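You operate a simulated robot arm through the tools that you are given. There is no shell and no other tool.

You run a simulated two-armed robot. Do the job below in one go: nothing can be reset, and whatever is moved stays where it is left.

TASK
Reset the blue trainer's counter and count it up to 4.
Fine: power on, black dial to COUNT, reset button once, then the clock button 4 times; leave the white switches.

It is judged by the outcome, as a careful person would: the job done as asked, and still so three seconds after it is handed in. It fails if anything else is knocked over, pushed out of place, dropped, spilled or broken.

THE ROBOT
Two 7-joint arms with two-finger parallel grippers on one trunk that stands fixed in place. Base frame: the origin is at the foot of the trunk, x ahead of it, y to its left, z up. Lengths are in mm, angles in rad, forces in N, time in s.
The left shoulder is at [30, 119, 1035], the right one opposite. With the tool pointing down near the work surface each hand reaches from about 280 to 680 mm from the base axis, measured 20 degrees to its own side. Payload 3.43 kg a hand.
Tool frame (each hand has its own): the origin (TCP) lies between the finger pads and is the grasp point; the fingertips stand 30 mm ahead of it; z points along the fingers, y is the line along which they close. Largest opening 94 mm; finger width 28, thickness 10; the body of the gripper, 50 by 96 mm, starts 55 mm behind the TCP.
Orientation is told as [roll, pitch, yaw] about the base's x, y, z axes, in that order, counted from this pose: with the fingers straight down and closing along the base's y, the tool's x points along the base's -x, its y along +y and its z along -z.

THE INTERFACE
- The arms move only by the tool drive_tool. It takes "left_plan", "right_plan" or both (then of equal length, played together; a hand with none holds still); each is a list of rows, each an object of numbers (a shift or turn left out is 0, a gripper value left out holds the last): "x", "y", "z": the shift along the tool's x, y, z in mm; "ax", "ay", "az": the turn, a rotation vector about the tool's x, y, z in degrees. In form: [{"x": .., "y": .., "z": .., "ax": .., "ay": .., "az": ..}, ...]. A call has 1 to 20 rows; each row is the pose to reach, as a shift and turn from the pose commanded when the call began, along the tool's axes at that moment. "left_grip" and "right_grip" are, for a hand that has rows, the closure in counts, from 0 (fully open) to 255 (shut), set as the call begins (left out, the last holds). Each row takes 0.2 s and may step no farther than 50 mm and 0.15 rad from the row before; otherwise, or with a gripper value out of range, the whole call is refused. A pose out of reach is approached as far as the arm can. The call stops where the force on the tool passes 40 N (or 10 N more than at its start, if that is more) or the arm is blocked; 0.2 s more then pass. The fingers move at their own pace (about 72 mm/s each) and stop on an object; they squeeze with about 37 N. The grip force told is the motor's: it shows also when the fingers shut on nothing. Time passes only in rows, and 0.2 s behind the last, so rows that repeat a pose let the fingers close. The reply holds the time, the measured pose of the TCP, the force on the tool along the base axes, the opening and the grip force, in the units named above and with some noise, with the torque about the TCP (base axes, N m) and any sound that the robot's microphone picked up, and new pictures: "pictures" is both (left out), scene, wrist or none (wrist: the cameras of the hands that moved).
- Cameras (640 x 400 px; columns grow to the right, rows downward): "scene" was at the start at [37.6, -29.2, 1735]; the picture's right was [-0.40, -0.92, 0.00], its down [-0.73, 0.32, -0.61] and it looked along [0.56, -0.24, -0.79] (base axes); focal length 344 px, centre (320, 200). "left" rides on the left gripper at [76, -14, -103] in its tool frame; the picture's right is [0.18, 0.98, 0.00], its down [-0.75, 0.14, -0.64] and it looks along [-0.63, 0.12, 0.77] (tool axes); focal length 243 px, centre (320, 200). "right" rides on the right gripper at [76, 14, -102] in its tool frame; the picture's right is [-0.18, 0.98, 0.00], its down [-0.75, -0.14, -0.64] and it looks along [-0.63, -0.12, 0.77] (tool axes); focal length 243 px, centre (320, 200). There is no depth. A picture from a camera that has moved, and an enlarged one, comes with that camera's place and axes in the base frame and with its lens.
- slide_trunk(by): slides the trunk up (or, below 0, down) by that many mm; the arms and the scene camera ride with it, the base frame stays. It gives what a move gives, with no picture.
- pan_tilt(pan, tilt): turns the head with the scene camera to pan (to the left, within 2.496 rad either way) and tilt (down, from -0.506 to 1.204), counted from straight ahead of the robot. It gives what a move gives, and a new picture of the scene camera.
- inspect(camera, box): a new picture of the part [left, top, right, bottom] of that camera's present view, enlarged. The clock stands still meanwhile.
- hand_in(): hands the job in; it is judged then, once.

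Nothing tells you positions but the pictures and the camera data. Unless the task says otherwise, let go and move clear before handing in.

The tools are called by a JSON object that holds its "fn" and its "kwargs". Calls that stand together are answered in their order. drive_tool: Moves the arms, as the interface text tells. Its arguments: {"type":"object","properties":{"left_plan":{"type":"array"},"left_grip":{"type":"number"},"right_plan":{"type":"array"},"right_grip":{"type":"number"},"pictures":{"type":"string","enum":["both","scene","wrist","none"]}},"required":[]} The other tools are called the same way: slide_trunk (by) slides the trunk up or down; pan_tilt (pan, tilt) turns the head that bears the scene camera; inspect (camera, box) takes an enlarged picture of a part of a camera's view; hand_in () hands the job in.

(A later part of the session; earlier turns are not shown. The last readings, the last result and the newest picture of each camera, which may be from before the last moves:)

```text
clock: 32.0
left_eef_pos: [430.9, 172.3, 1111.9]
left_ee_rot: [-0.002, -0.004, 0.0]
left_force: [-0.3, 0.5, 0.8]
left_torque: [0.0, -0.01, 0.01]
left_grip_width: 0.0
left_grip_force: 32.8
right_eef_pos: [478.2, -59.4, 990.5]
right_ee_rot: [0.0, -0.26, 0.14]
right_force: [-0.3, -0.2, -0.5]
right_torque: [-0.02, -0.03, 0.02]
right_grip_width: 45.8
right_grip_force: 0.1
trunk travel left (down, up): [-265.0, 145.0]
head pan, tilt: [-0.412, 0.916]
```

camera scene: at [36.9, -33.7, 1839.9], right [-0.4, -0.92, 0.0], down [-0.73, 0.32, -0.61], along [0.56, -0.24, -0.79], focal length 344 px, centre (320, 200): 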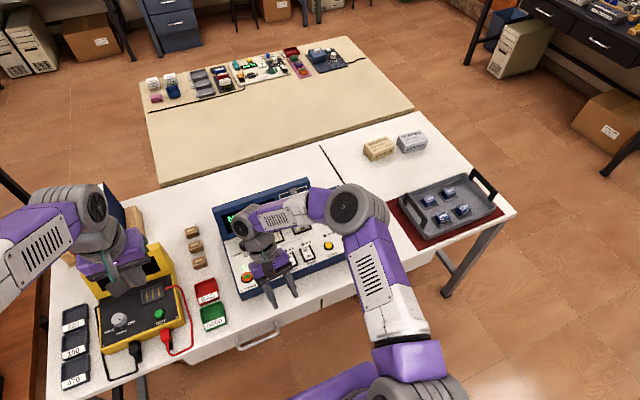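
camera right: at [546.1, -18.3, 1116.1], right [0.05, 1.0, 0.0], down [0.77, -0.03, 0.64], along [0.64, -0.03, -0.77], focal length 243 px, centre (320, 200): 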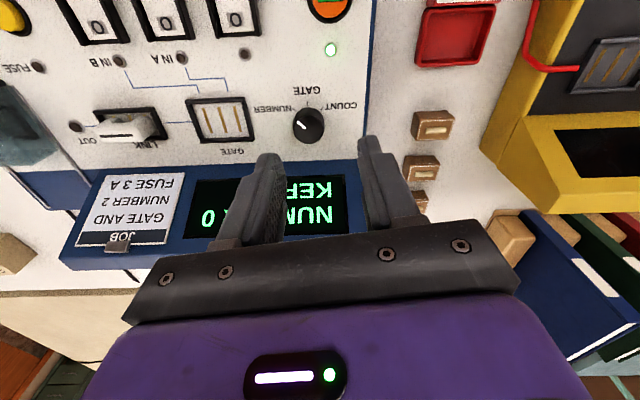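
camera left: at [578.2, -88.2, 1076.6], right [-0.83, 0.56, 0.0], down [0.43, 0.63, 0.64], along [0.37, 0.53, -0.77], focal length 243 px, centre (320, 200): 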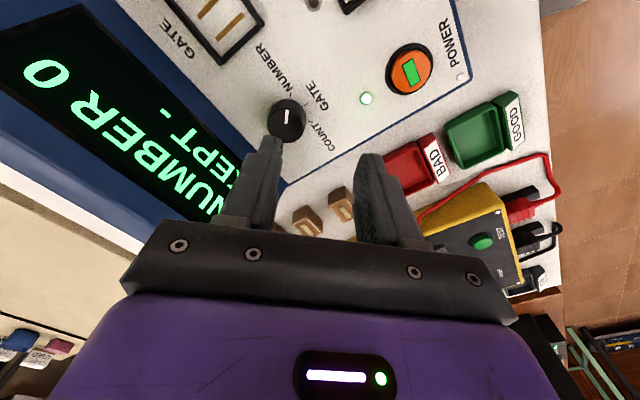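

The right hand is at (478, -59, 990), tilted 15° outward, with the trunk at a good height. Next I'll move it to about 35 mm above grasp height over the dial, turned 24° counter-clockwise ready for the first twist.

{"fn": "drive_tool", "kwargs": {"right_plan": [{"x": -31.5, "z": 19.8, "ax": -1.24, "az": -4.6}, {"x": -63, "z": 39.5, "ax": -2.48, "az": -9.3}, {"x": -94.5, "z": 59.3, "ax": -3.7, "az": -13.9}, {"x": -126, "z": 79, "ax": -5, "az": -18.6}, {"x": -157.6, "z": 98.8, "ax": -6.2, "az": -23.2}, {"x": -157.6, "z": 98.8, "ax": -6.2, "az": -23.2}], "pictures": "both"}}

{"fn": "inspect", "kwargs": {"camera": "right", "box": [200, 80, 460, 260]}}

{"fn": "inspect", "kwargs": {"camera": "scene", "box": [170, 130, 350, 260]}}

{"fn": "inspect", "kwargs": {"camera": "left", "box": [0, 0, 400, 260]}}

```text
clock: 33.4
left_eef_pos: [430.0, 172.7, 1113.0]
left_ee_rot: [-0.004, -0.003, 0.0]
left_force: [0.0, 0.3, -0.1]
left_torque: [0.05, -0.03, -0.02]
left_grip_width: 0.1
left_grip_force: 33.1
right_eef_pos: [653.8, -36.4, 936.0]
right_ee_rot: [0.002, -0.26, 0.56]
right_force: [0.1, 0.5, -0.1]
right_torque: [0.01, -0.02, 0.03]
right_grip_width: 46.1
right_grip_force: 0.0
trunk travel left (down, up): [-265.0, 145.0]
head pan, tilt: [-0.412, 0.916]
camera scene: at [36.5, -29.4, 1700.1], right [-0.4, -0.92, 0.0], down [-0.73, 0.32, -0.61], along [0.56, -0.24, -0.79], focal length 344 px, centre (320, 200)
camera right: at [560.9, -77.9, 1015.1], right [-0.37, 0.93, 0.05], down [0.55, 0.18, 0.81], along [0.75, 0.33, -0.58], focal length 243 px, centre (320, 200)
```

scene: 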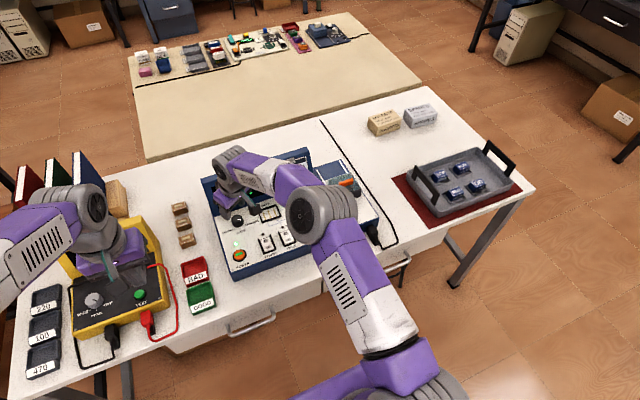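
right: 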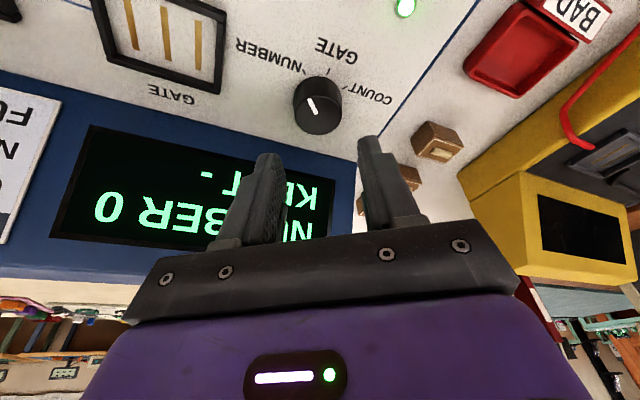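

```text
2.22 times, centred on (330, 170) of right
camera zoom: at [560.9, -77.9, 1015.1], right [-0.37, 0.93, 0.05], down [0.55, 0.18, 0.81], along [0.75, 0.33, -0.58], focal length 539 px, centre (298, 267)
```

zoom: 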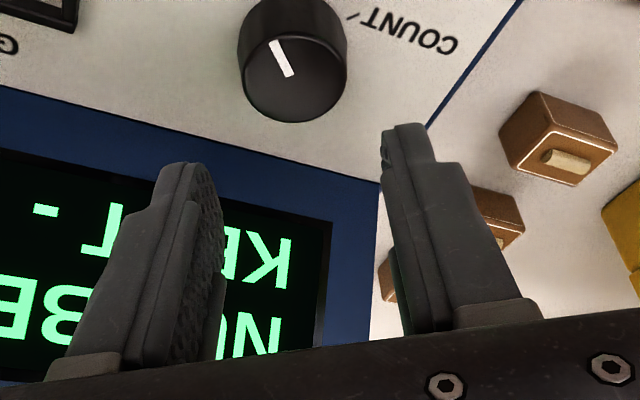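

```text
3.08 times, centred on (260, 195) of scene
camera zoom: at [36.5, -29.4, 1700.1], right [-0.4, -0.92, 0.0], down [-0.73, 0.32, -0.61], along [0.56, -0.24, -0.79], focal length 1059 px, centre (505, 215)
```

zoom: 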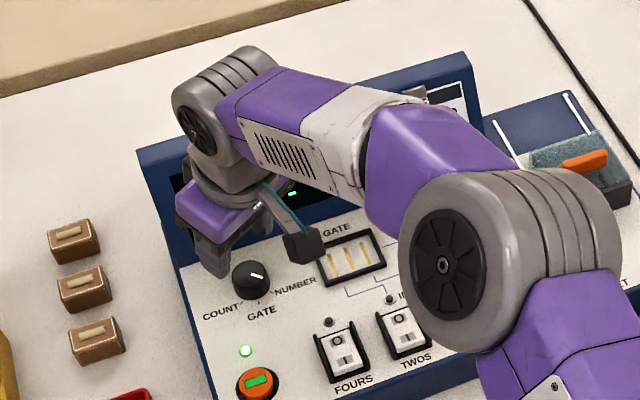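

```text
1.54 times, centred on (200, 130) of left
camera zoom: at [353.9, 159.7, 1214.8], right [-0.18, 0.98, 0.0], down [0.75, 0.14, 0.65], along [0.64, 0.12, -0.76], focal length 373 px, centre (505, 308)
```

zoom: 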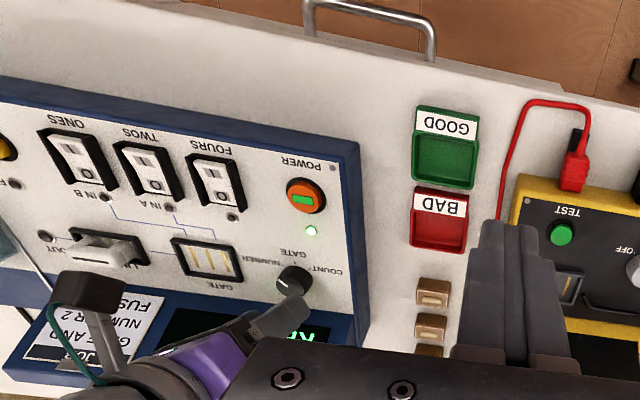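

The hand is lined up with the knob at about (654.5, -34.5). I'll descend so the fingers straddle it, with the tips about 4 mm above the panel, and check the view before closing.

{"fn": "drive_tool", "kwargs": {"right_plan": [{"x": 6, "y": 0.5, "z": 16}, {"x": 11, "y": 1, "z": 31}, {"x": 15, "y": 1.2, "z": 42}, {"x": 16.9, "y": 1.2, "z": 46.2}, {"x": 16.9, "y": 1.2, "z": 46.2}], "pictures": "wrist"}}

{"fn": "inspect", "kwargs": {"camera": "right", "box": [200, 80, 460, 260]}}

{"fn": "inspect", "kwargs": {"camera": "left", "box": [60, 80, 260, 260]}}

{"fn": "inspect", "kwargs": {"camera": "scene", "box": [190, 150, 290, 240]}}

```text
clock: 34.6
left_eef_pos: [431.1, 173.6, 1111.7]
left_ee_rot: [-0.002, -0.005, 0.001]
left_force: [0.2, -0.8, 0.3]
left_torque: [0.0, -0.01, 0.0]
left_grip_width: 0.1
left_grip_force: 33.1
right_eef_pos: [650.5, -36.6, 887.5]
right_ee_rot: [0.0, -0.261, 0.559]
right_force: [-0.5, -1.5, 6.8]
right_torque: [-0.01, 0.06, 0.03]
right_grip_width: 46.0
right_grip_force: 0.1
trunk travel left (down, up): [-265.0, 145.0]
head pan, tilt: [-0.412, 0.916]
camera right: at [557.9, -78.3, 966.4], right [-0.37, 0.93, 0.05], down [0.55, 0.18, 0.82], along [0.75, 0.33, -0.58], focal length 243 px, centre (320, 200)
```

right: 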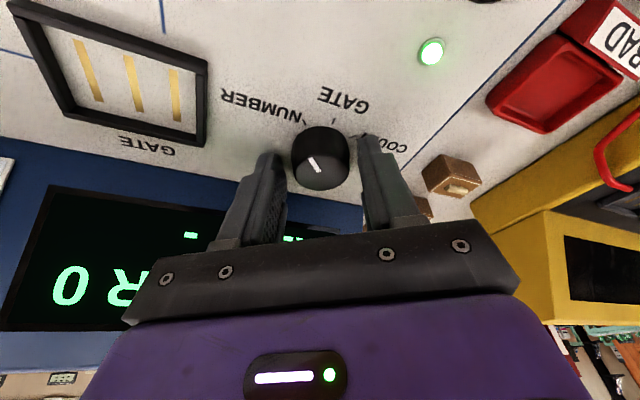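

```text
2.22 times, centred on (330, 170) of right
camera zoom: at [557.9, -78.3, 966.4], right [-0.37, 0.93, 0.05], down [0.55, 0.18, 0.82], along [0.75, 0.33, -0.58], focal length 539 px, centre (298, 267)
```

zoom: 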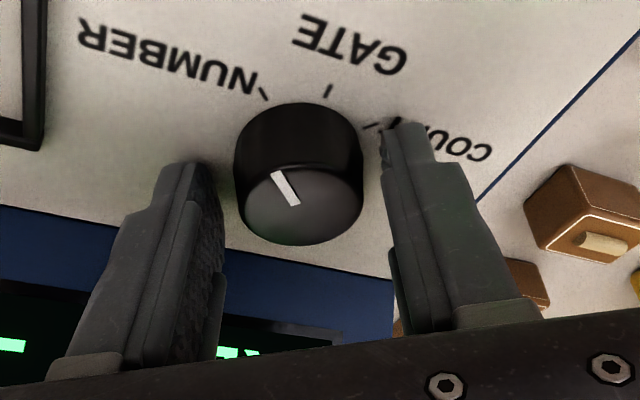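

```text
2.22 times, centred on (160, 170) of left
camera zoom: at [354.0, 159.8, 1214.8], right [-0.18, 0.98, 0.0], down [0.75, 0.14, 0.65], along [0.64, 0.12, -0.76], focal length 539 px, centre (676, 267)
```

zoom: 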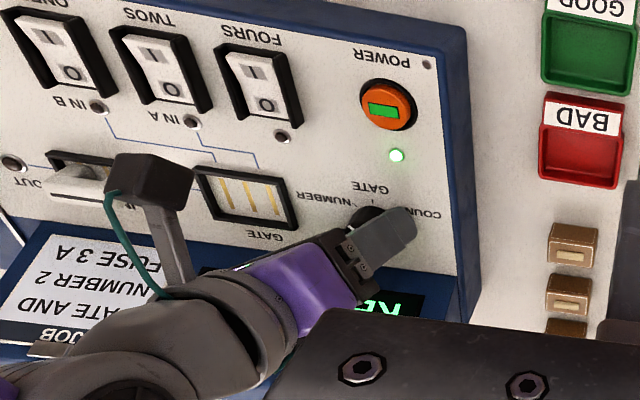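

```text
4.44 times, centred on (240, 195) of scene
camera zoom: at [36.7, -29.3, 1700.1], right [-0.4, -0.92, 0.0], down [-0.73, 0.32, -0.61], along [0.56, -0.24, -0.79], focal length 1530 px, centre (676, 222)
```

zoom: 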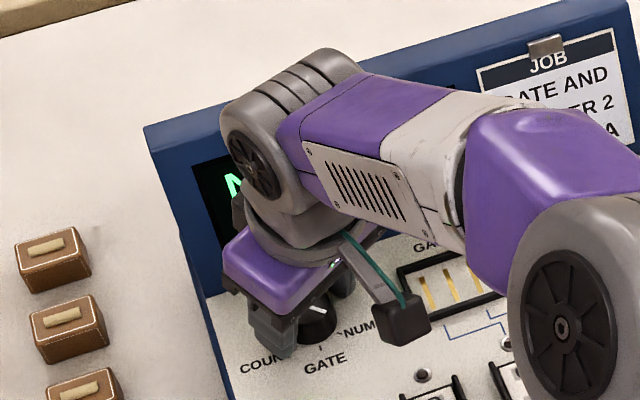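

The force shows a fingertip corner lightly touching the panel, so the panel is at about z=854. I'll rise 3 mm and then close on the knob.

{"fn": "drive_tool", "kwargs": {"right_plan": [{"x": -0.8, "z": -2.9}, {"x": -0.8, "z": -2.9}], "pictures": "none"}}

{"fn": "drive_tool", "kwargs": {"right_plan": [{"x": 0}, {"x": 0}, {"x": 0}, {"x": 0}], "right_grip": 255, "pictures": "wrist"}}

{"fn": "inspect", "kwargs": {"camera": "right", "box": [200, 80, 460, 260]}}

```text
clock: 35.2
left_eef_pos: [431.3, 173.1, 1112.8]
left_ee_rot: [-0.002, -0.006, 0.001]
left_force: [0.4, 0.4, -0.2]
left_torque: [0.01, 0.01, 0.01]
left_grip_width: 0.0
left_grip_force: 32.7
right_eef_pos: [649.9, -36.7, 888.8]
right_ee_rot: [0.003, -0.259, 0.56]
right_force: [0.4, 0.0, -0.4]
right_torque: [0.01, 0.02, -0.01]
right_grip_width: 46.0
right_grip_force: 0.1
trunk travel left (down, up): [-265.0, 145.0]
head pan, tilt: [-0.412, 0.916]
```

```text
clock: 36.2
left_eef_pos: [431.7, 172.9, 1113.3]
left_ee_rot: [-0.003, -0.006, 0.0]
left_force: [0.0, -0.2, 0.2]
left_torque: [-0.02, 0.03, 0.01]
left_grip_width: 0.0
left_grip_force: 33.1
right_eef_pos: [650.0, -37.0, 889.4]
right_ee_rot: [0.001, -0.257, 0.56]
right_force: [-3.8, 2.9, -3.3]
right_torque: [0.1, 0.1, 0.0]
right_grip_width: 32.9
right_grip_force: 44.6
trunk travel left (down, up): [-265.0, 145.0]
head pan, tilt: [-0.412, 0.916]
camera right: at [557.6, -77.6, 967.4], right [-0.37, 0.93, 0.05], down [0.55, 0.18, 0.81], along [0.75, 0.33, -0.58], focal length 243 px, centre (320, 200)
```

right: 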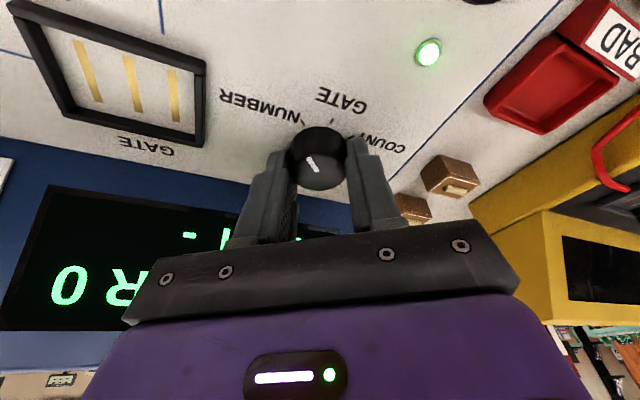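

```text
2.22 times, centred on (330, 170) of right
camera zoom: at [557.6, -77.6, 967.4], right [-0.37, 0.93, 0.05], down [0.55, 0.18, 0.81], along [0.75, 0.33, -0.58], focal length 539 px, centre (298, 267)
```

zoom: 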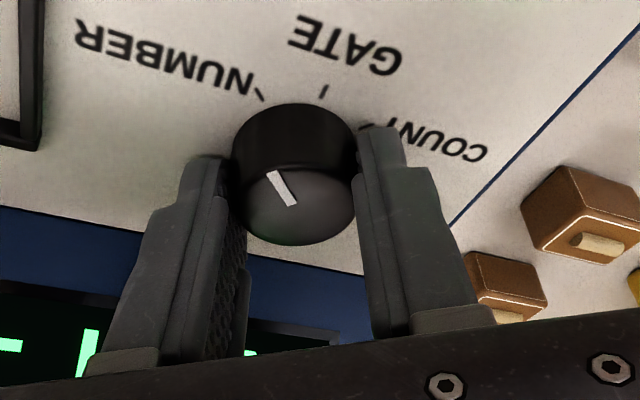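

The fingers hold the knob at 33 mm width. I'll turn it 48° clockwise about its own axis.

{"fn": "drive_tool", "kwargs": {"right_plan": [{"y": 0.7, "ax": 2.06, "az": 7.73}, {"x": -0.2, "y": 1.4, "ax": 4.11, "az": 15.46}, {"x": -0.4, "y": 2.1, "z": 0.1, "ax": 6.17, "az": 23.2}, {"x": -0.75, "y": 2.7, "z": 0.2, "ax": 8.22, "az": 30.9}, {"x": -1.15, "y": 3.3, "z": 0.3, "ax": 10.3, "az": 38.6}, {"x": -1.6, "y": 3.8, "z": 0.4, "ax": 12.3, "az": 46.4}, {"x": -1.6, "y": 3.8, "z": 0.4, "ax": 12.3, "az": 46.4}], "pictures": "wrist"}}

{"fn": "inspect", "kwargs": {"camera": "right", "box": [200, 80, 460, 260]}}

{"fn": "inspect", "kwargs": {"camera": "scene", "box": [180, 130, 360, 260]}}

```text
clock: 37.8
left_eef_pos: [431.4, 171.1, 1112.8]
left_ee_rot: [0.0, -0.003, 0.0]
left_force: [0.6, -0.4, 0.3]
left_torque: [0.01, -0.02, 0.02]
left_grip_width: 0.1
left_grip_force: 32.5
right_eef_pos: [650.1, -36.1, 888.8]
right_ee_rot: [0.0, -0.258, -0.282]
right_force: [0.8, -8.5, -6.2]
right_torque: [-0.68, -0.26, 0.0]
right_grip_width: 32.9
right_grip_force: 45.0
trunk travel left (down, up): [-265.0, 145.0]
head pan, tilt: [-0.412, 0.916]
camera right: at [557.5, 6.8, 967.5], right [0.44, 0.89, 0.05], down [0.5, -0.29, 0.81], along [0.74, -0.34, -0.58], focal length 243 px, centre (320, 200)
```

right: 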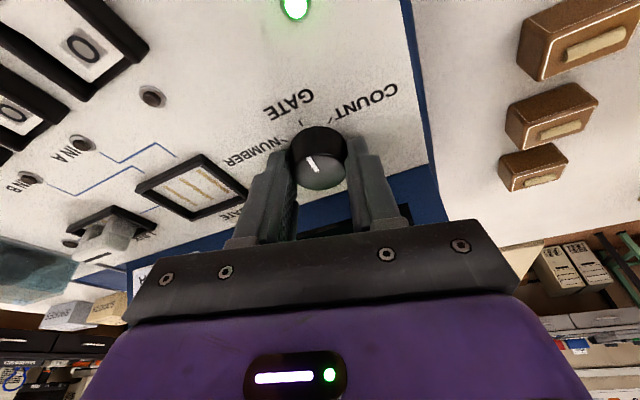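

```text
2.22 times, centred on (330, 170) of right
camera zoom: at [557.5, 6.8, 967.5], right [0.44, 0.89, 0.05], down [0.5, -0.29, 0.81], along [0.74, -0.34, -0.58], focal length 539 px, centre (298, 267)
```

zoom: 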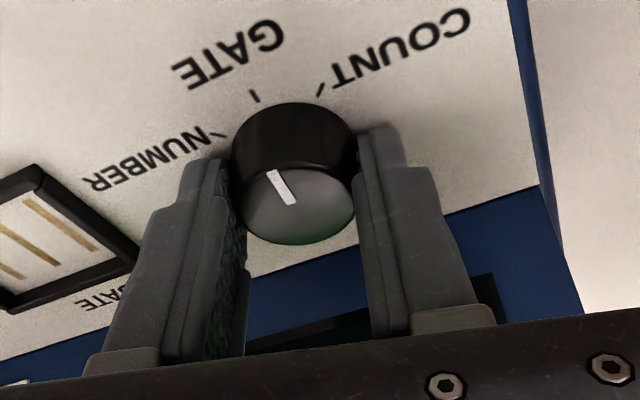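

```text
3.08 times, centred on (270, 195) of scene
camera zoom: at [38.4, -30.4, 1700.0], right [-0.4, -0.92, 0.0], down [-0.73, 0.32, -0.61], along [0.56, -0.24, -0.79], focal length 1059 px, centre (474, 215)
```

zoom: 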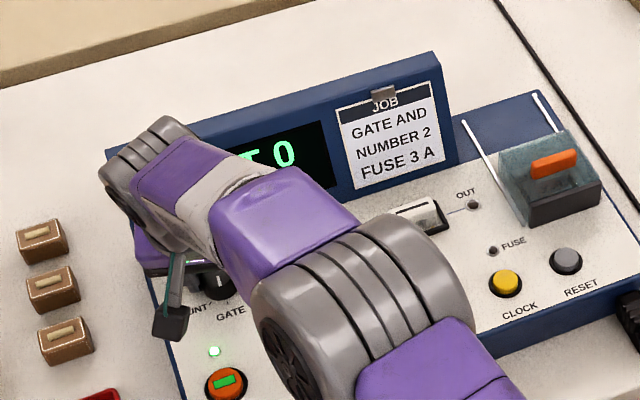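

The knob followed the hand and is at GATE. I'll open the fingers, rotate the hand back around the knob, and regrip for the second half of the turn.

{"fn": "drive_tool", "kwargs": {"right_plan": [{"x": 0}, {"x": 0}], "right_grip": 128, "pictures": "none"}}

{"fn": "drive_tool", "kwargs": {"right_plan": [{"y": -0.7, "ax": -2.06, "az": -7.73}, {"x": -0.2, "y": -1.4, "ax": -4.11, "az": -15.46}, {"x": -0.4, "y": -2.1, "z": 0.1, "ax": -6.17, "az": -23.2}, {"x": -0.75, "y": -2.7, "z": 0.2, "ax": -8.22, "az": -30.9}, {"x": -1.15, "y": -3.3, "z": 0.3, "ax": -10.3, "az": -38.6}, {"x": -1.6, "y": -3.8, "z": 0.4, "ax": -12.3, "az": -46.4}, {"x": -1.6, "y": -3.8, "z": 0.4, "ax": -12.3, "az": -46.4}], "pictures": "wrist"}}

{"fn": "inspect", "kwargs": {"camera": "right", "box": [200, 80, 460, 260]}}

{"fn": "inspect", "kwargs": {"camera": "scene", "box": [180, 130, 360, 260]}}

```text
clock: 38.4
left_eef_pos: [430.4, 172.3, 1112.3]
left_ee_rot: [0.0, -0.005, 0.0]
left_force: [0.2, 0.0, -0.2]
left_torque: [-0.01, 0.02, 0.0]
left_grip_width: 0.2
left_grip_force: 33.2
right_eef_pos: [648.6, -32.9, 890.1]
right_ee_rot: [0.003, -0.261, -0.279]
right_force: [0.0, 0.0, 0.4]
right_torque: [0.03, 0.0, -0.03]
right_grip_width: 46.9
right_grip_force: 0.1
trunk travel left (down, up): [-265.0, 145.0]
head pan, tilt: [-0.412, 0.916]
```

```text
clock: 40.0
left_eef_pos: [431.1, 172.9, 1113.2]
left_ee_rot: [-0.003, -0.006, -0.001]
left_force: [-0.5, 0.1, 0.4]
left_torque: [0.02, -0.02, 0.01]
left_grip_width: 0.0
left_grip_force: 32.6
right_eef_pos: [648.7, -36.4, 888.7]
right_ee_rot: [0.0, -0.26, 0.561]
right_force: [0.4, 0.2, -0.7]
right_torque: [-0.01, 0.0, -0.01]
right_grip_width: 46.8
right_grip_force: 0.0
trunk travel left (down, up): [-265.0, 145.0]
head pan, tilt: [-0.412, 0.916]
camera right: at [556.9, -77.9, 968.1], right [-0.37, 0.93, 0.05], down [0.55, 0.18, 0.81], along [0.75, 0.33, -0.58], focal length 243 px, centre (320, 200)
```

right: 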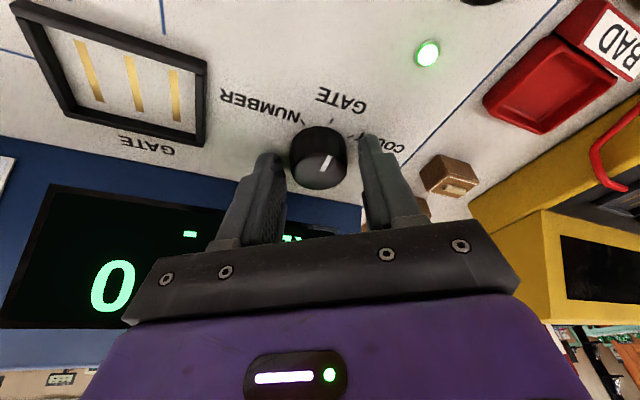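

```text
2.22 times, centred on (330, 170) of right
camera zoom: at [556.9, -77.9, 968.1], right [-0.37, 0.93, 0.05], down [0.55, 0.18, 0.81], along [0.75, 0.33, -0.58], focal length 539 px, centre (298, 267)
```

zoom: 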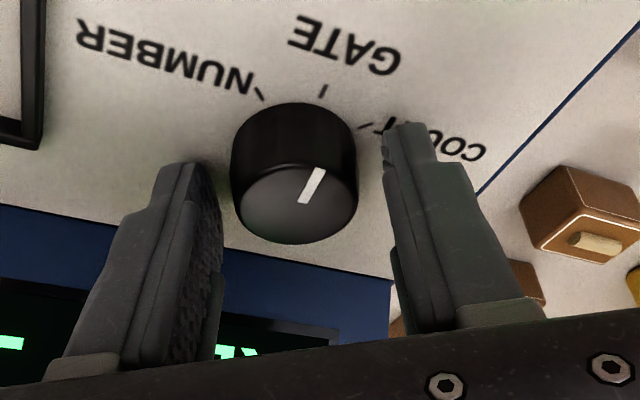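

```text
3.08 times, centred on (270, 195) of scene
camera zoom: at [37.5, -29.1, 1700.0], right [-0.4, -0.92, 0.0], down [-0.73, 0.32, -0.61], along [0.56, -0.24, -0.79], focal length 1059 px, centre (474, 215)
```

zoom: 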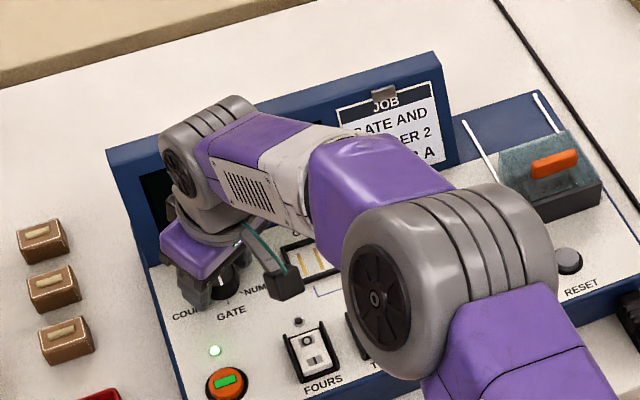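

The pointer is on GATE, and from the tick marks COUNT is about 50° further clockwise. I'll regrip and turn that much.

{"fn": "drive_tool", "kwargs": {"right_plan": [{"x": 0}, {"x": 0}, {"x": 0}, {"x": 0}], "right_grip": 255, "pictures": "none"}}

{"fn": "drive_tool", "kwargs": {"right_plan": [{"y": 0.6, "ax": 2.14, "az": 8.05}, {"x": -0.2, "y": 1.15, "ax": 4.28, "az": 16.1}, {"x": -0.35, "y": 1.7, "z": 0.1, "ax": 6.42, "az": 24.15}, {"x": -0.6, "y": 2.2, "z": 0.2, "ax": 8.57, "az": 32.2}, {"x": -1, "y": 2.7, "z": 0.3, "ax": 10.7, "az": 40.25}, {"x": -1.4, "y": 3.1, "z": 0.4, "ax": 12.85, "az": 48.3}, {"x": -1.4, "y": 3.1, "z": 0.4, "ax": 12.85, "az": 48.3}], "pictures": "wrist"}}

{"fn": "inspect", "kwargs": {"camera": "right", "box": [200, 80, 460, 260]}}

{"fn": "inspect", "kwargs": {"camera": "scene", "box": [180, 130, 360, 260]}}

```text
clock: 41.0
left_eef_pos: [430.6, 172.1, 1112.7]
left_ee_rot: [-0.001, -0.003, -0.001]
left_force: [0.6, 0.7, -0.9]
left_torque: [0.03, 0.0, -0.02]
left_grip_width: 0.0
left_grip_force: 33.4
right_eef_pos: [649.5, -36.5, 889.2]
right_ee_rot: [0.001, -0.259, 0.559]
right_force: [0.7, -0.8, 0.6]
right_torque: [-0.04, -0.07, 0.04]
right_grip_width: 33.0
right_grip_force: 45.0
trunk travel left (down, up): [-265.0, 145.0]
head pan, tilt: [-0.412, 0.916]
```

```text
clock: 42.6
left_eef_pos: [429.7, 171.9, 1113.0]
left_ee_rot: [-0.002, -0.005, 0.0]
left_force: [0.7, -0.2, 0.0]
left_torque: [0.0, -0.01, 0.02]
left_grip_width: 0.0
left_grip_force: 33.1
right_eef_pos: [649.4, -35.3, 889.2]
right_ee_rot: [-0.001, -0.259, -0.313]
right_force: [-1.7, -6.6, 3.1]
right_torque: [-0.55, 0.16, 0.77]
right_grip_width: 33.2
right_grip_force: 45.1
trunk travel left (down, up): [-265.0, 145.0]
head pan, tilt: [-0.412, 0.916]
camera right: at [558.4, 10.2, 968.1], right [0.47, 0.88, 0.05], down [0.49, -0.31, 0.81], along [0.73, -0.36, -0.58], focal length 243 px, centre (320, 200)
```

right: 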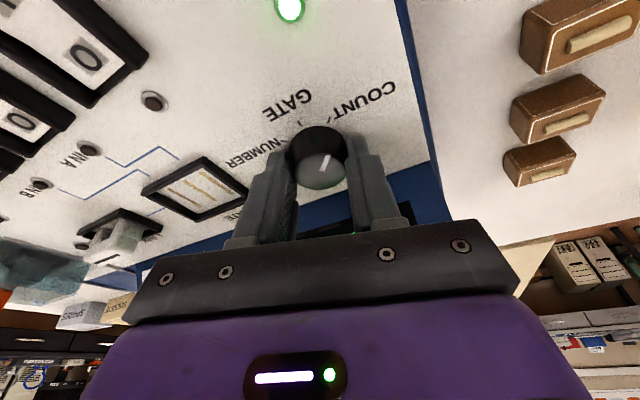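

```text
2.22 times, centred on (330, 170) of right
camera zoom: at [558.4, 10.2, 968.1], right [0.47, 0.88, 0.05], down [0.49, -0.31, 0.81], along [0.73, -0.36, -0.58], focal length 539 px, centre (298, 267)
```

zoom: 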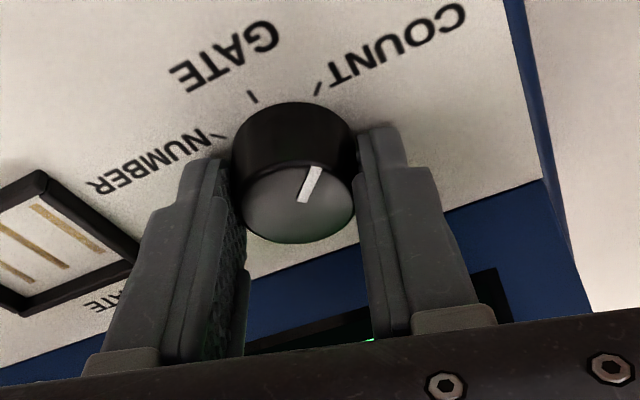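

```text
3.08 times, centred on (270, 195) of scene
camera zoom: at [36.9, -30.1, 1700.1], right [-0.4, -0.92, 0.0], down [-0.73, 0.32, -0.61], along [0.56, -0.24, -0.79], focal length 1059 px, centre (474, 215)
```

zoom: 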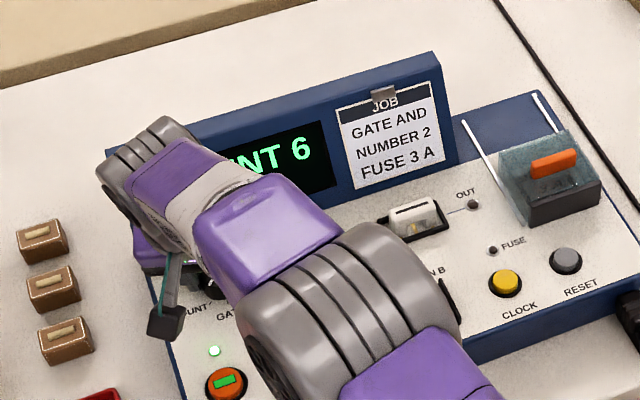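

The display now reads "COUNT 6", so the dial is at COUNT. I'll release the knob and lift straight up.

{"fn": "drive_tool", "kwargs": {"right_plan": [{"x": 0}, {"x": 0}, {"x": 0}], "right_grip": 128, "pictures": "none"}}

{"fn": "drive_tool", "kwargs": {"right_plan": [{"x": -5, "z": -19}, {"x": -10.3, "z": -38.6}, {"x": -18, "z": -67.6}, {"x": -25.7, "z": -96.6}, {"x": -25.7, "z": -96.6}], "pictures": "both"}}

{"fn": "inspect", "kwargs": {"camera": "scene", "box": [180, 130, 360, 260]}}

{"fn": "inspect", "kwargs": {"camera": "right", "box": [200, 40, 460, 220]}}

```text
clock: 43.4
left_eef_pos: [430.3, 172.3, 1113.3]
left_ee_rot: [-0.002, -0.005, 0.0]
left_force: [-0.4, 0.8, 0.7]
left_torque: [0.01, -0.01, -0.05]
left_grip_width: 0.0
left_grip_force: 32.6
right_eef_pos: [649.7, -32.2, 888.4]
right_ee_rot: [0.0, -0.261, -0.314]
right_force: [0.8, -0.1, -0.1]
right_torque: [-0.03, -0.02, 0.02]
right_grip_width: 46.7
right_grip_force: 0.0
trunk travel left (down, up): [-265.0, 145.0]
head pan, tilt: [-0.412, 0.916]
```

```text
clock: 44.6
left_eef_pos: [431.4, 172.5, 1113.3]
left_ee_rot: [-0.002, -0.004, 0.001]
left_force: [0.6, 0.9, 0.1]
left_torque: [0.01, 0.01, 0.01]
left_grip_width: 0.0
left_grip_force: 33.3
right_eef_pos: [650.8, -32.7, 988.9]
right_ee_rot: [0.0, -0.257, -0.314]
right_force: [0.0, 0.3, 0.1]
right_torque: [-0.01, -0.01, 0.01]
right_grip_width: 46.6
right_grip_force: 0.0
trunk travel left (down, up): [-265.0, 145.0]
head pan, tilt: [-0.412, 0.916]
camera scene: at [37.9, -29.2, 1700.0], right [-0.4, -0.92, 0.0], down [-0.73, 0.32, -0.61], along [0.56, -0.24, -0.79], focal length 344 px, centre (320, 200)
camera right: at [560.2, 11.6, 1068.7], right [0.47, 0.88, 0.05], down [0.49, -0.31, 0.81], along [0.73, -0.36, -0.58], focal length 243 px, centre (320, 200)
```

scene: 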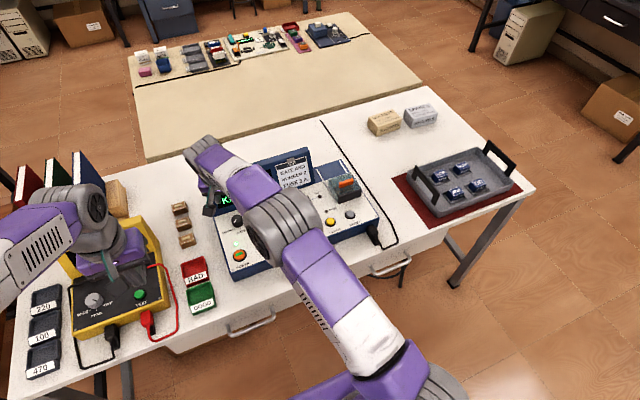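
right: 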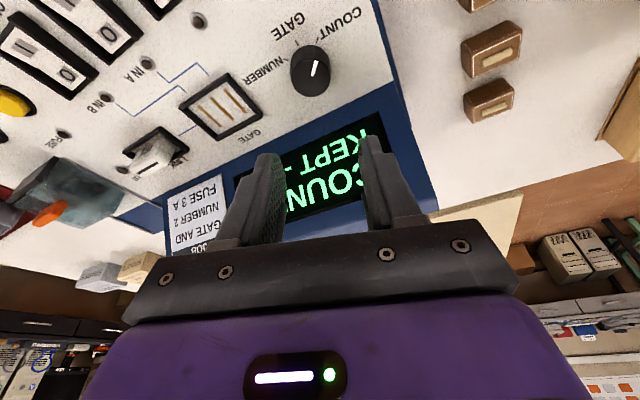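

```text
3.08 times, centred on (270, 195) of scene
camera zoom: at [37.9, -29.2, 1700.0], right [-0.4, -0.92, 0.0], down [-0.73, 0.32, -0.61], along [0.56, -0.24, -0.79], focal length 1059 px, centre (474, 215)
```

zoom: 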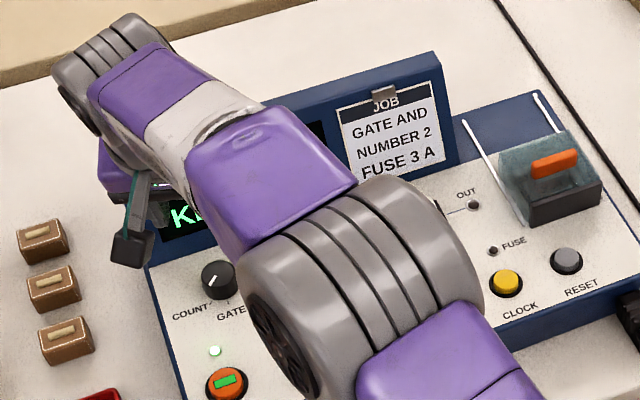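

```text
2.22 times, centred on (330, 130) of right
camera zoom: at [560.2, 11.6, 1068.7], right [0.47, 0.88, 0.05], down [0.49, -0.31, 0.81], along [0.73, -0.36, -0.58], focal length 539 px, centre (298, 356)
```

zoom: 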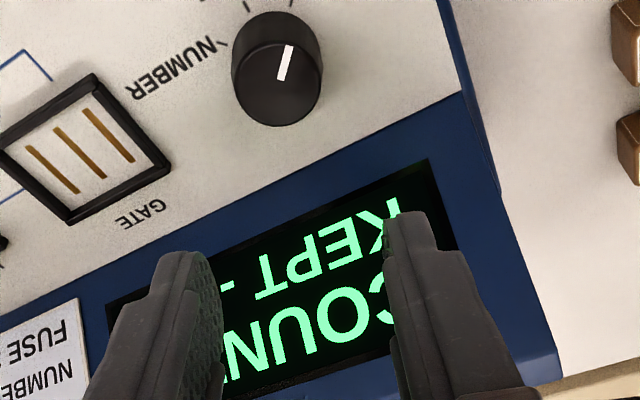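

The dial stays at COUNT, and the panel isn't disturbed. Next I'll straighten the right hand, close its fingers, and move it above the grey RESET button.

{"fn": "drive_tool", "kwargs": {"right_plan": [{"x": 1.2, "y": -41.8, "z": 3.4, "ax": -0.29, "ay": 1.84, "az": -2.25}, {"x": 2.4, "y": -83.6, "z": 6.8, "ax": -0.58, "ay": 3.7, "az": -4.5}, {"x": 3.7, "y": -125.4, "z": 10.2, "ax": -0.86, "ay": 5.5, "az": -6.75}, {"x": 4.9, "y": -167, "z": 13.6, "ax": -1.15, "ay": 7.35, "az": -9}, {"x": 6.1, "y": -209, "z": 17, "ax": -1.44, "ay": 9.2, "az": -11.25}, {"x": 7.3, "y": -251, "z": 20.4, "ax": -1.73, "ay": 11, "az": -13.5}, {"x": 8.6, "y": -293, "z": 23.9, "ax": -2, "ay": 12.9, "az": -15.75}, {"x": 9.8, "y": -334.5, "z": 27.3, "ax": -2.3, "ay": 14.7, "az": -18}, {"x": 9.8, "y": -334.5, "z": 27.3, "ax": -2.3, "ay": 14.7, "az": -18}], "right_grip": 255, "pictures": "both"}}

{"fn": "inspect", "kwargs": {"camera": "scene", "box": [190, 130, 390, 260]}}

{"fn": "inspect", "kwargs": {"camera": "right", "box": [200, 40, 460, 220]}}

```text
clock: 46.6
left_eef_pos: [430.8, 173.6, 1112.2]
left_ee_rot: [-0.002, -0.005, -0.001]
left_force: [0.6, 0.3, -0.3]
left_torque: [-0.01, 0.0, -0.03]
left_grip_width: 0.0
left_grip_force: 33.1
right_eef_pos: [544.8, -350.7, 961.3]
right_ee_rot: [0.0, 0.0, 0.004]
right_force: [-0.5, -0.2, -0.3]
right_torque: [-0.04, -0.01, 0.01]
right_grip_width: 0.0
right_grip_force: 32.2
trunk travel left (down, up): [-265.0, 145.0]
head pan, tilt: [-0.412, 0.916]
camera scene: at [37.7, -28.4, 1700.0], right [-0.4, -0.92, 0.0], down [-0.73, 0.32, -0.61], along [0.56, -0.24, -0.79], focal length 344 px, centre (320, 200)
camera right: at [467.6, -336.1, 1062.7], right [0.18, 0.98, 0.0], down [0.75, -0.14, 0.64], along [0.63, -0.12, -0.77], focal length 243 px, centre (320, 200)
```

scene: 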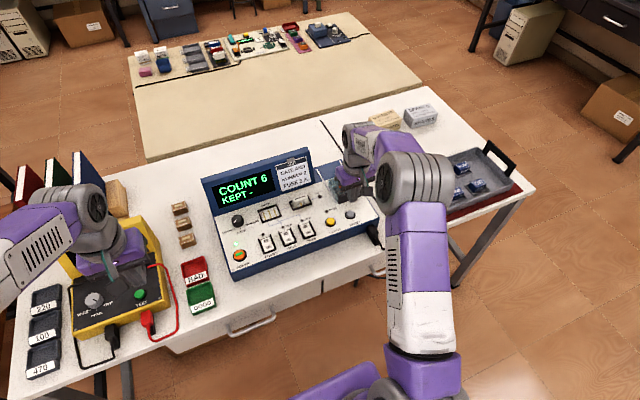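
right: 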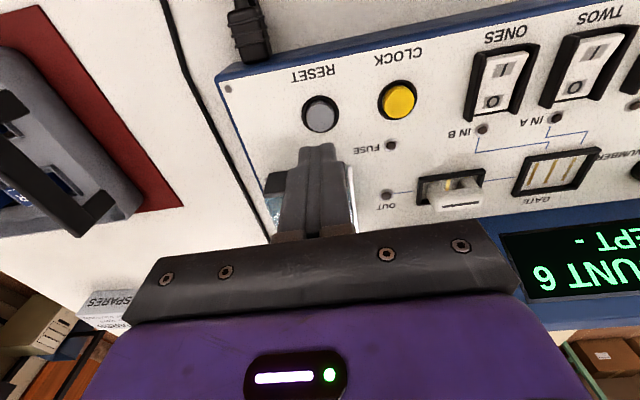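

```text
3.08 times, centred on (290, 195) of scene
camera zoom: at [37.7, -28.4, 1700.0], right [-0.4, -0.92, 0.0], down [-0.73, 0.32, -0.61], along [0.56, -0.24, -0.79], focal length 1059 px, centre (412, 215)
```

zoom: 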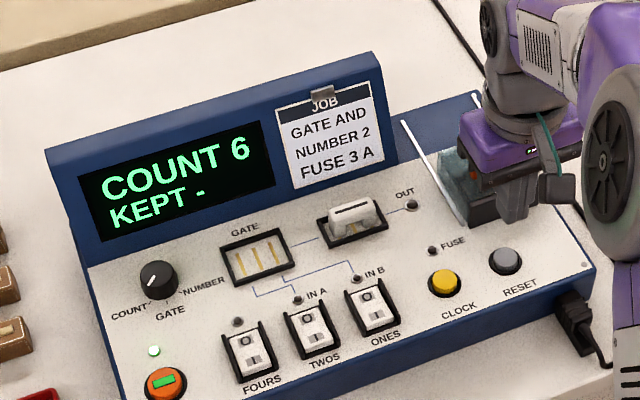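

```text
2.22 times, centred on (330, 130) of right
camera zoom: at [467.6, -336.1, 1062.7], right [0.18, 0.98, 0.0], down [0.75, -0.14, 0.64], along [0.63, -0.12, -0.77], focal length 539 px, centre (298, 356)
```

zoom: 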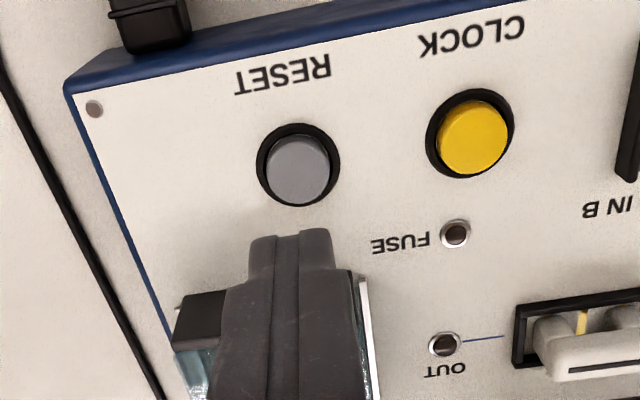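

RESET is centred right under the closed fingers, and the display shows COUNT 6. I'll lower to just above it and press once slowly.

{"fn": "drive_tool", "kwargs": {"right_plan": [{"z": 30}, {"z": 55}, {"z": 66}, {"z": 69}, {"z": 71}, {"z": 73}, {"z": 74}, {"z": 75}, {"z": 76}], "pictures": "both"}}

{"fn": "inspect", "kwargs": {"camera": "scene", "box": [190, 130, 390, 260]}}

{"fn": "inspect", "kwargs": {"camera": "right", "box": [200, 60, 460, 240]}}

```text
clock: 48.6
left_eef_pos: [431.7, 173.5, 1113.8]
left_ee_rot: [-0.002, -0.006, 0.0]
left_force: [0.9, -0.5, 0.7]
left_torque: [0.02, -0.01, 0.0]
left_grip_width: 0.1
left_grip_force: 33.0
right_eef_pos: [544.8, -349.9, 886.1]
right_ee_rot: [-0.003, -0.006, 0.002]
right_force: [3.6, -4.0, 18.3]
right_torque: [-0.15, -0.07, -0.02]
right_grip_width: 0.0
right_grip_force: 33.1
trunk travel left (down, up): [-265.0, 145.0]
head pan, tilt: [-0.412, 0.916]
heard: click
camera scene: at [36.1, -28.6, 1700.2], right [-0.4, -0.92, 0.0], down [-0.73, 0.32, -0.61], along [0.56, -0.24, -0.79], focal length 344 px, centre (320, 200)
camera right: at [467.6, -336.6, 987.5], right [0.18, 0.98, 0.0], down [0.75, -0.14, 0.65], along [0.64, -0.12, -0.76], focal length 243 px, centre (320, 200)
```

scene: 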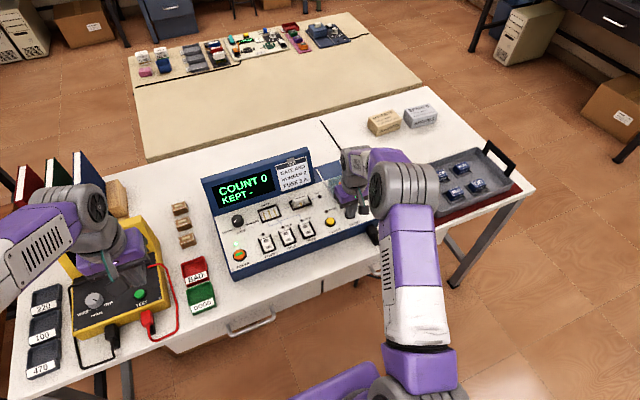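
right: 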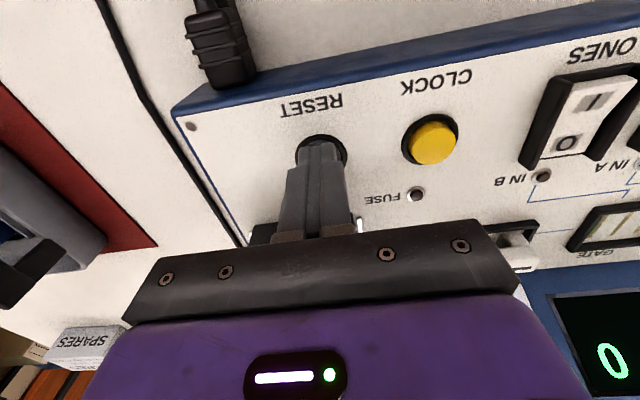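

```text
3.08 times, centred on (290, 195) of scene
camera zoom: at [36.1, -28.6, 1700.2], right [-0.4, -0.92, 0.0], down [-0.73, 0.32, -0.61], along [0.56, -0.24, -0.79], focal length 1059 px, centre (412, 215)
```

zoom: 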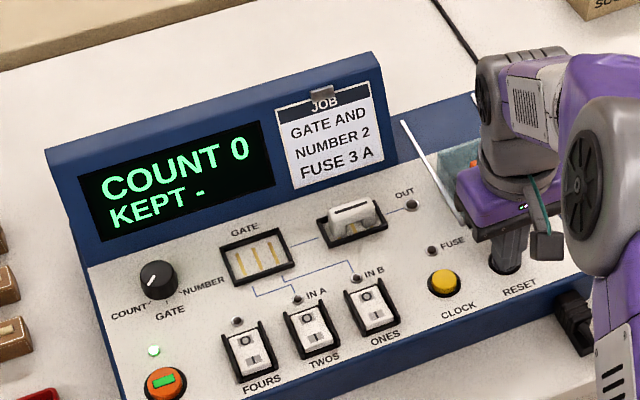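

```text
2.22 times, centred on (330, 150) of right
camera zoom: at [467.6, -336.6, 987.5], right [0.18, 0.98, 0.0], down [0.75, -0.14, 0.65], along [0.64, -0.12, -0.76], focal length 539 px, centre (298, 311)
```

zoom: 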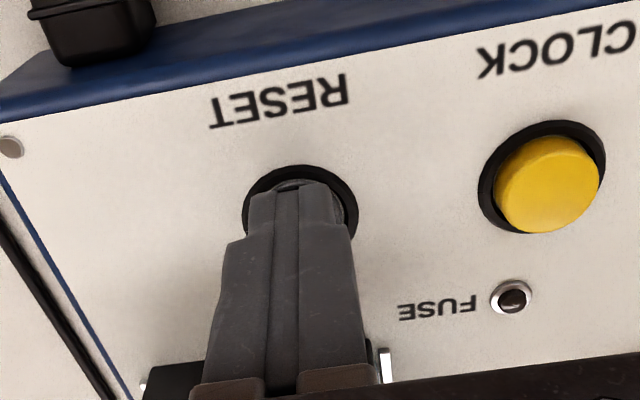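

One click was heard and the display reads "COUNT 0". I'll lift off and move over the yellow CLOCK button at (545, -285).

{"fn": "drive_tool", "kwargs": {"right_plan": [{"z": -15}, {"z": -35}, {"y": 32, "z": -35}, {"y": 65, "z": -35}, {"y": 65, "z": -17}, {"y": 65, "z": -17}], "pictures": "wrist"}}

{"fn": "inspect", "kwargs": {"camera": "scene", "box": [190, 130, 390, 260]}}

{"fn": "inspect", "kwargs": {"camera": "right", "box": [200, 60, 460, 240]}}

```text
clock: 50.0
left_eef_pos: [431.2, 173.8, 1113.5]
left_ee_rot: [-0.001, -0.005, -0.001]
left_force: [-0.3, -0.3, 0.6]
left_torque: [-0.01, 0.0, 0.02]
left_grip_width: 0.0
left_grip_force: 32.4
right_eef_pos: [543.5, -284.5, 900.8]
right_ee_rot: [0.0, 0.0, 0.002]
right_force: [-0.3, -0.6, -0.1]
right_torque: [-0.04, 0.01, 0.03]
right_grip_width: 0.0
right_grip_force: 33.6
trunk travel left (down, up): [-265.0, 145.0]
head pan, tilt: [-0.412, 0.916]
camera right: at [467.4, -270.8, 1002.9], right [0.18, 0.98, 0.0], down [0.75, -0.14, 0.64], along [0.63, -0.12, -0.77], focal length 243 px, centre (320, 200)
```

right: 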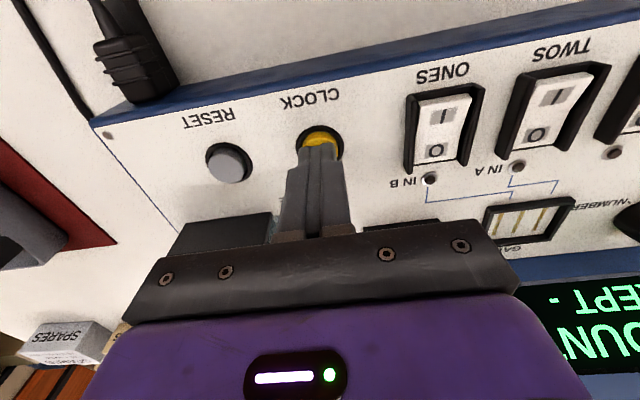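

```text
3.08 times, centred on (290, 195) of scene
camera zoom: at [37.0, -28.6, 1700.1], right [-0.4, -0.92, 0.0], down [-0.73, 0.32, -0.61], along [0.56, -0.24, -0.79], focal length 1059 px, centre (412, 215)
```

zoom: 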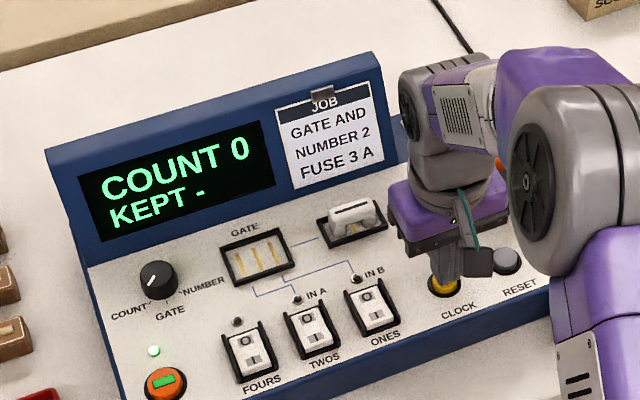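

```text
2.22 times, centred on (330, 150) of right
camera zoom: at [467.4, -270.8, 1002.9], right [0.18, 0.98, 0.0], down [0.75, -0.14, 0.64], along [0.63, -0.12, -0.77], focal length 539 px, centre (298, 311)
```

zoom: 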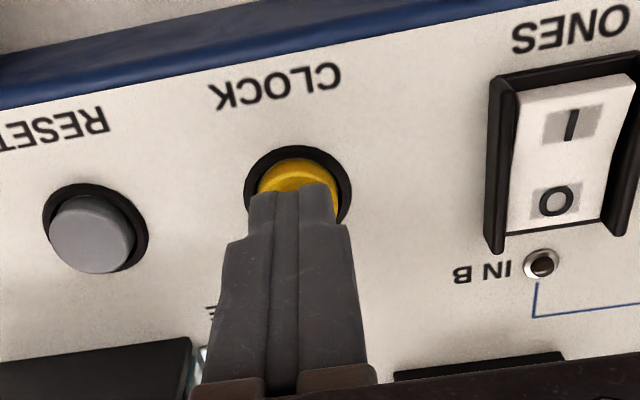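

The fingers are centred over CLOCK and the display reads 0. I'll press once, lift within the same move, and check the display.

{"fn": "drive_tool", "kwargs": {"right_plan": [{"z": 7}, {"z": 10}, {"z": 12}, {"z": 14}, {"z": 15}, {"z": 16}, {"z": 17}, {"z": 17}, {"z": 10}, {"z": 0}, {"z": 0}], "pictures": "none"}}

{"fn": "inspect", "kwargs": {"camera": "scene", "box": [190, 130, 390, 260]}}

```text
clock: 52.4
left_eef_pos: [430.6, 172.9, 1112.4]
left_ee_rot: [-0.002, -0.005, -0.001]
left_force: [0.0, 0.8, 0.1]
left_torque: [-0.01, 0.0, 0.01]
left_grip_width: 0.3
left_grip_force: 32.7
right_eef_pos: [543.8, -286.2, 898.5]
right_ee_rot: [0.0, 0.004, 0.003]
right_force: [0.0, 0.3, 1.2]
right_torque: [-0.02, 0.0, 0.0]
right_grip_width: 0.0
right_grip_force: 32.9
trunk travel left (down, up): [-265.0, 145.0]
head pan, tilt: [-0.412, 0.916]
heard: click
```

```text
3.08 times, centred on (290, 195) of scene
camera zoom: at [37.8, -29.3, 1700.0], right [-0.4, -0.92, 0.0], down [-0.73, 0.32, -0.61], along [0.56, -0.24, -0.79], focal length 1059 px, centre (412, 215)
```

zoom: 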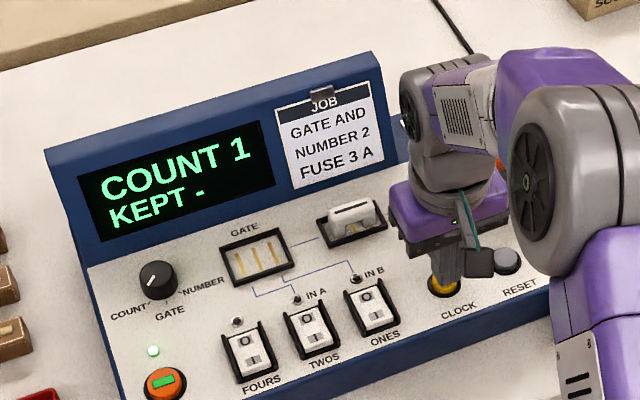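

The display reads "COUNT 1". I'll make the second press the same way.

{"fn": "drive_tool", "kwargs": {"right_plan": [{"z": 7}, {"z": 10}, {"z": 12}, {"z": 14}, {"z": 15}, {"z": 16}, {"z": 17}, {"z": 17}, {"z": 10}, {"z": 0}, {"z": 0}], "pictures": "none"}}

{"fn": "inspect", "kwargs": {"camera": "scene", "box": [190, 130, 390, 260]}}

```text
clock: 54.8
left_eef_pos: [431.3, 172.4, 1112.6]
left_ee_rot: [-0.002, -0.006, 0.0]
left_force: [-0.7, 0.4, -0.2]
left_torque: [0.03, -0.01, -0.03]
left_grip_width: 0.1
left_grip_force: 32.8
right_eef_pos: [543.5, -286.1, 899.6]
right_ee_rot: [-0.001, 0.003, 0.002]
right_force: [0.0, -0.3, -0.1]
right_torque: [0.0, 0.01, -0.01]
right_grip_width: 0.1
right_grip_force: 32.5
trunk travel left (down, up): [-265.0, 145.0]
head pan, tilt: [-0.412, 0.916]
heard: click
```

```text
3.08 times, centred on (290, 195) of scene
camera zoom: at [38.0, -29.4, 1700.0], right [-0.4, -0.92, 0.0], down [-0.73, 0.32, -0.61], along [0.56, -0.24, -0.79], focal length 1059 px, centre (412, 215)
```

zoom: 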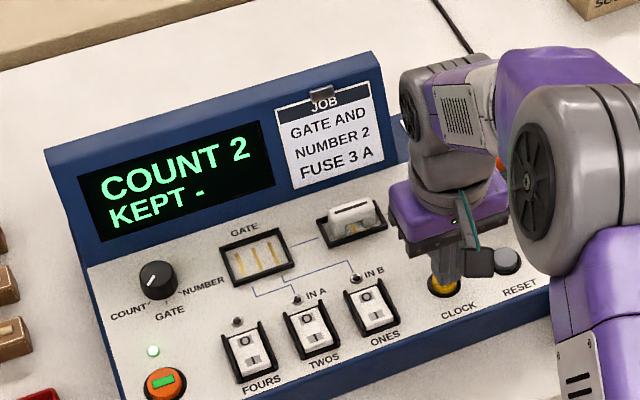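

The display reads "COUNT 2". Now the third press.

{"fn": "drive_tool", "kwargs": {"right_plan": [{"z": 7}, {"z": 10}, {"z": 12}, {"z": 14}, {"z": 15}, {"z": 16}, {"z": 17}, {"z": 17}, {"z": 10}, {"z": 0}, {"z": 0}], "pictures": "none"}}

{"fn": "inspect", "kwargs": {"camera": "scene", "box": [190, 130, 390, 260]}}

```text
clock: 57.2
left_eef_pos: [431.4, 171.7, 1115.2]
left_ee_rot: [-0.003, -0.006, 0.0]
left_force: [0.3, -0.6, 0.7]
left_torque: [-0.03, 0.01, 0.0]
left_grip_width: 0.0
left_grip_force: 32.6
right_eef_pos: [543.9, -285.5, 899.7]
right_ee_rot: [-0.001, 0.001, 0.002]
right_force: [0.6, -0.4, 1.0]
right_torque: [0.0, 0.02, 0.0]
right_grip_width: 0.2
right_grip_force: 32.6
trunk travel left (down, up): [-265.0, 145.0]
head pan, tilt: [-0.412, 0.916]
heard: click
```

```text
3.08 times, centred on (290, 195) of scene
camera zoom: at [38.0, -29.3, 1700.0], right [-0.4, -0.92, 0.0], down [-0.73, 0.32, -0.61], along [0.56, -0.24, -0.79], focal length 1059 px, centre (412, 215)
```

zoom: 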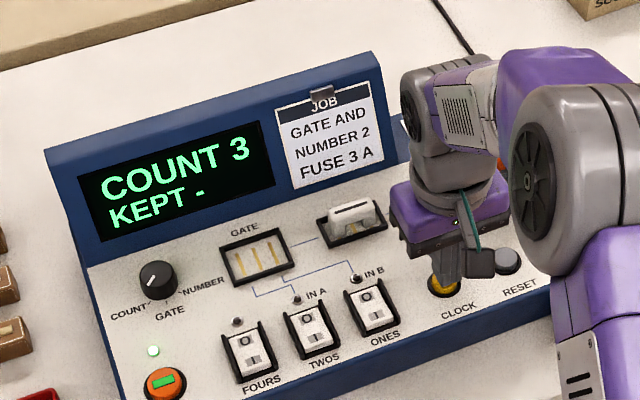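

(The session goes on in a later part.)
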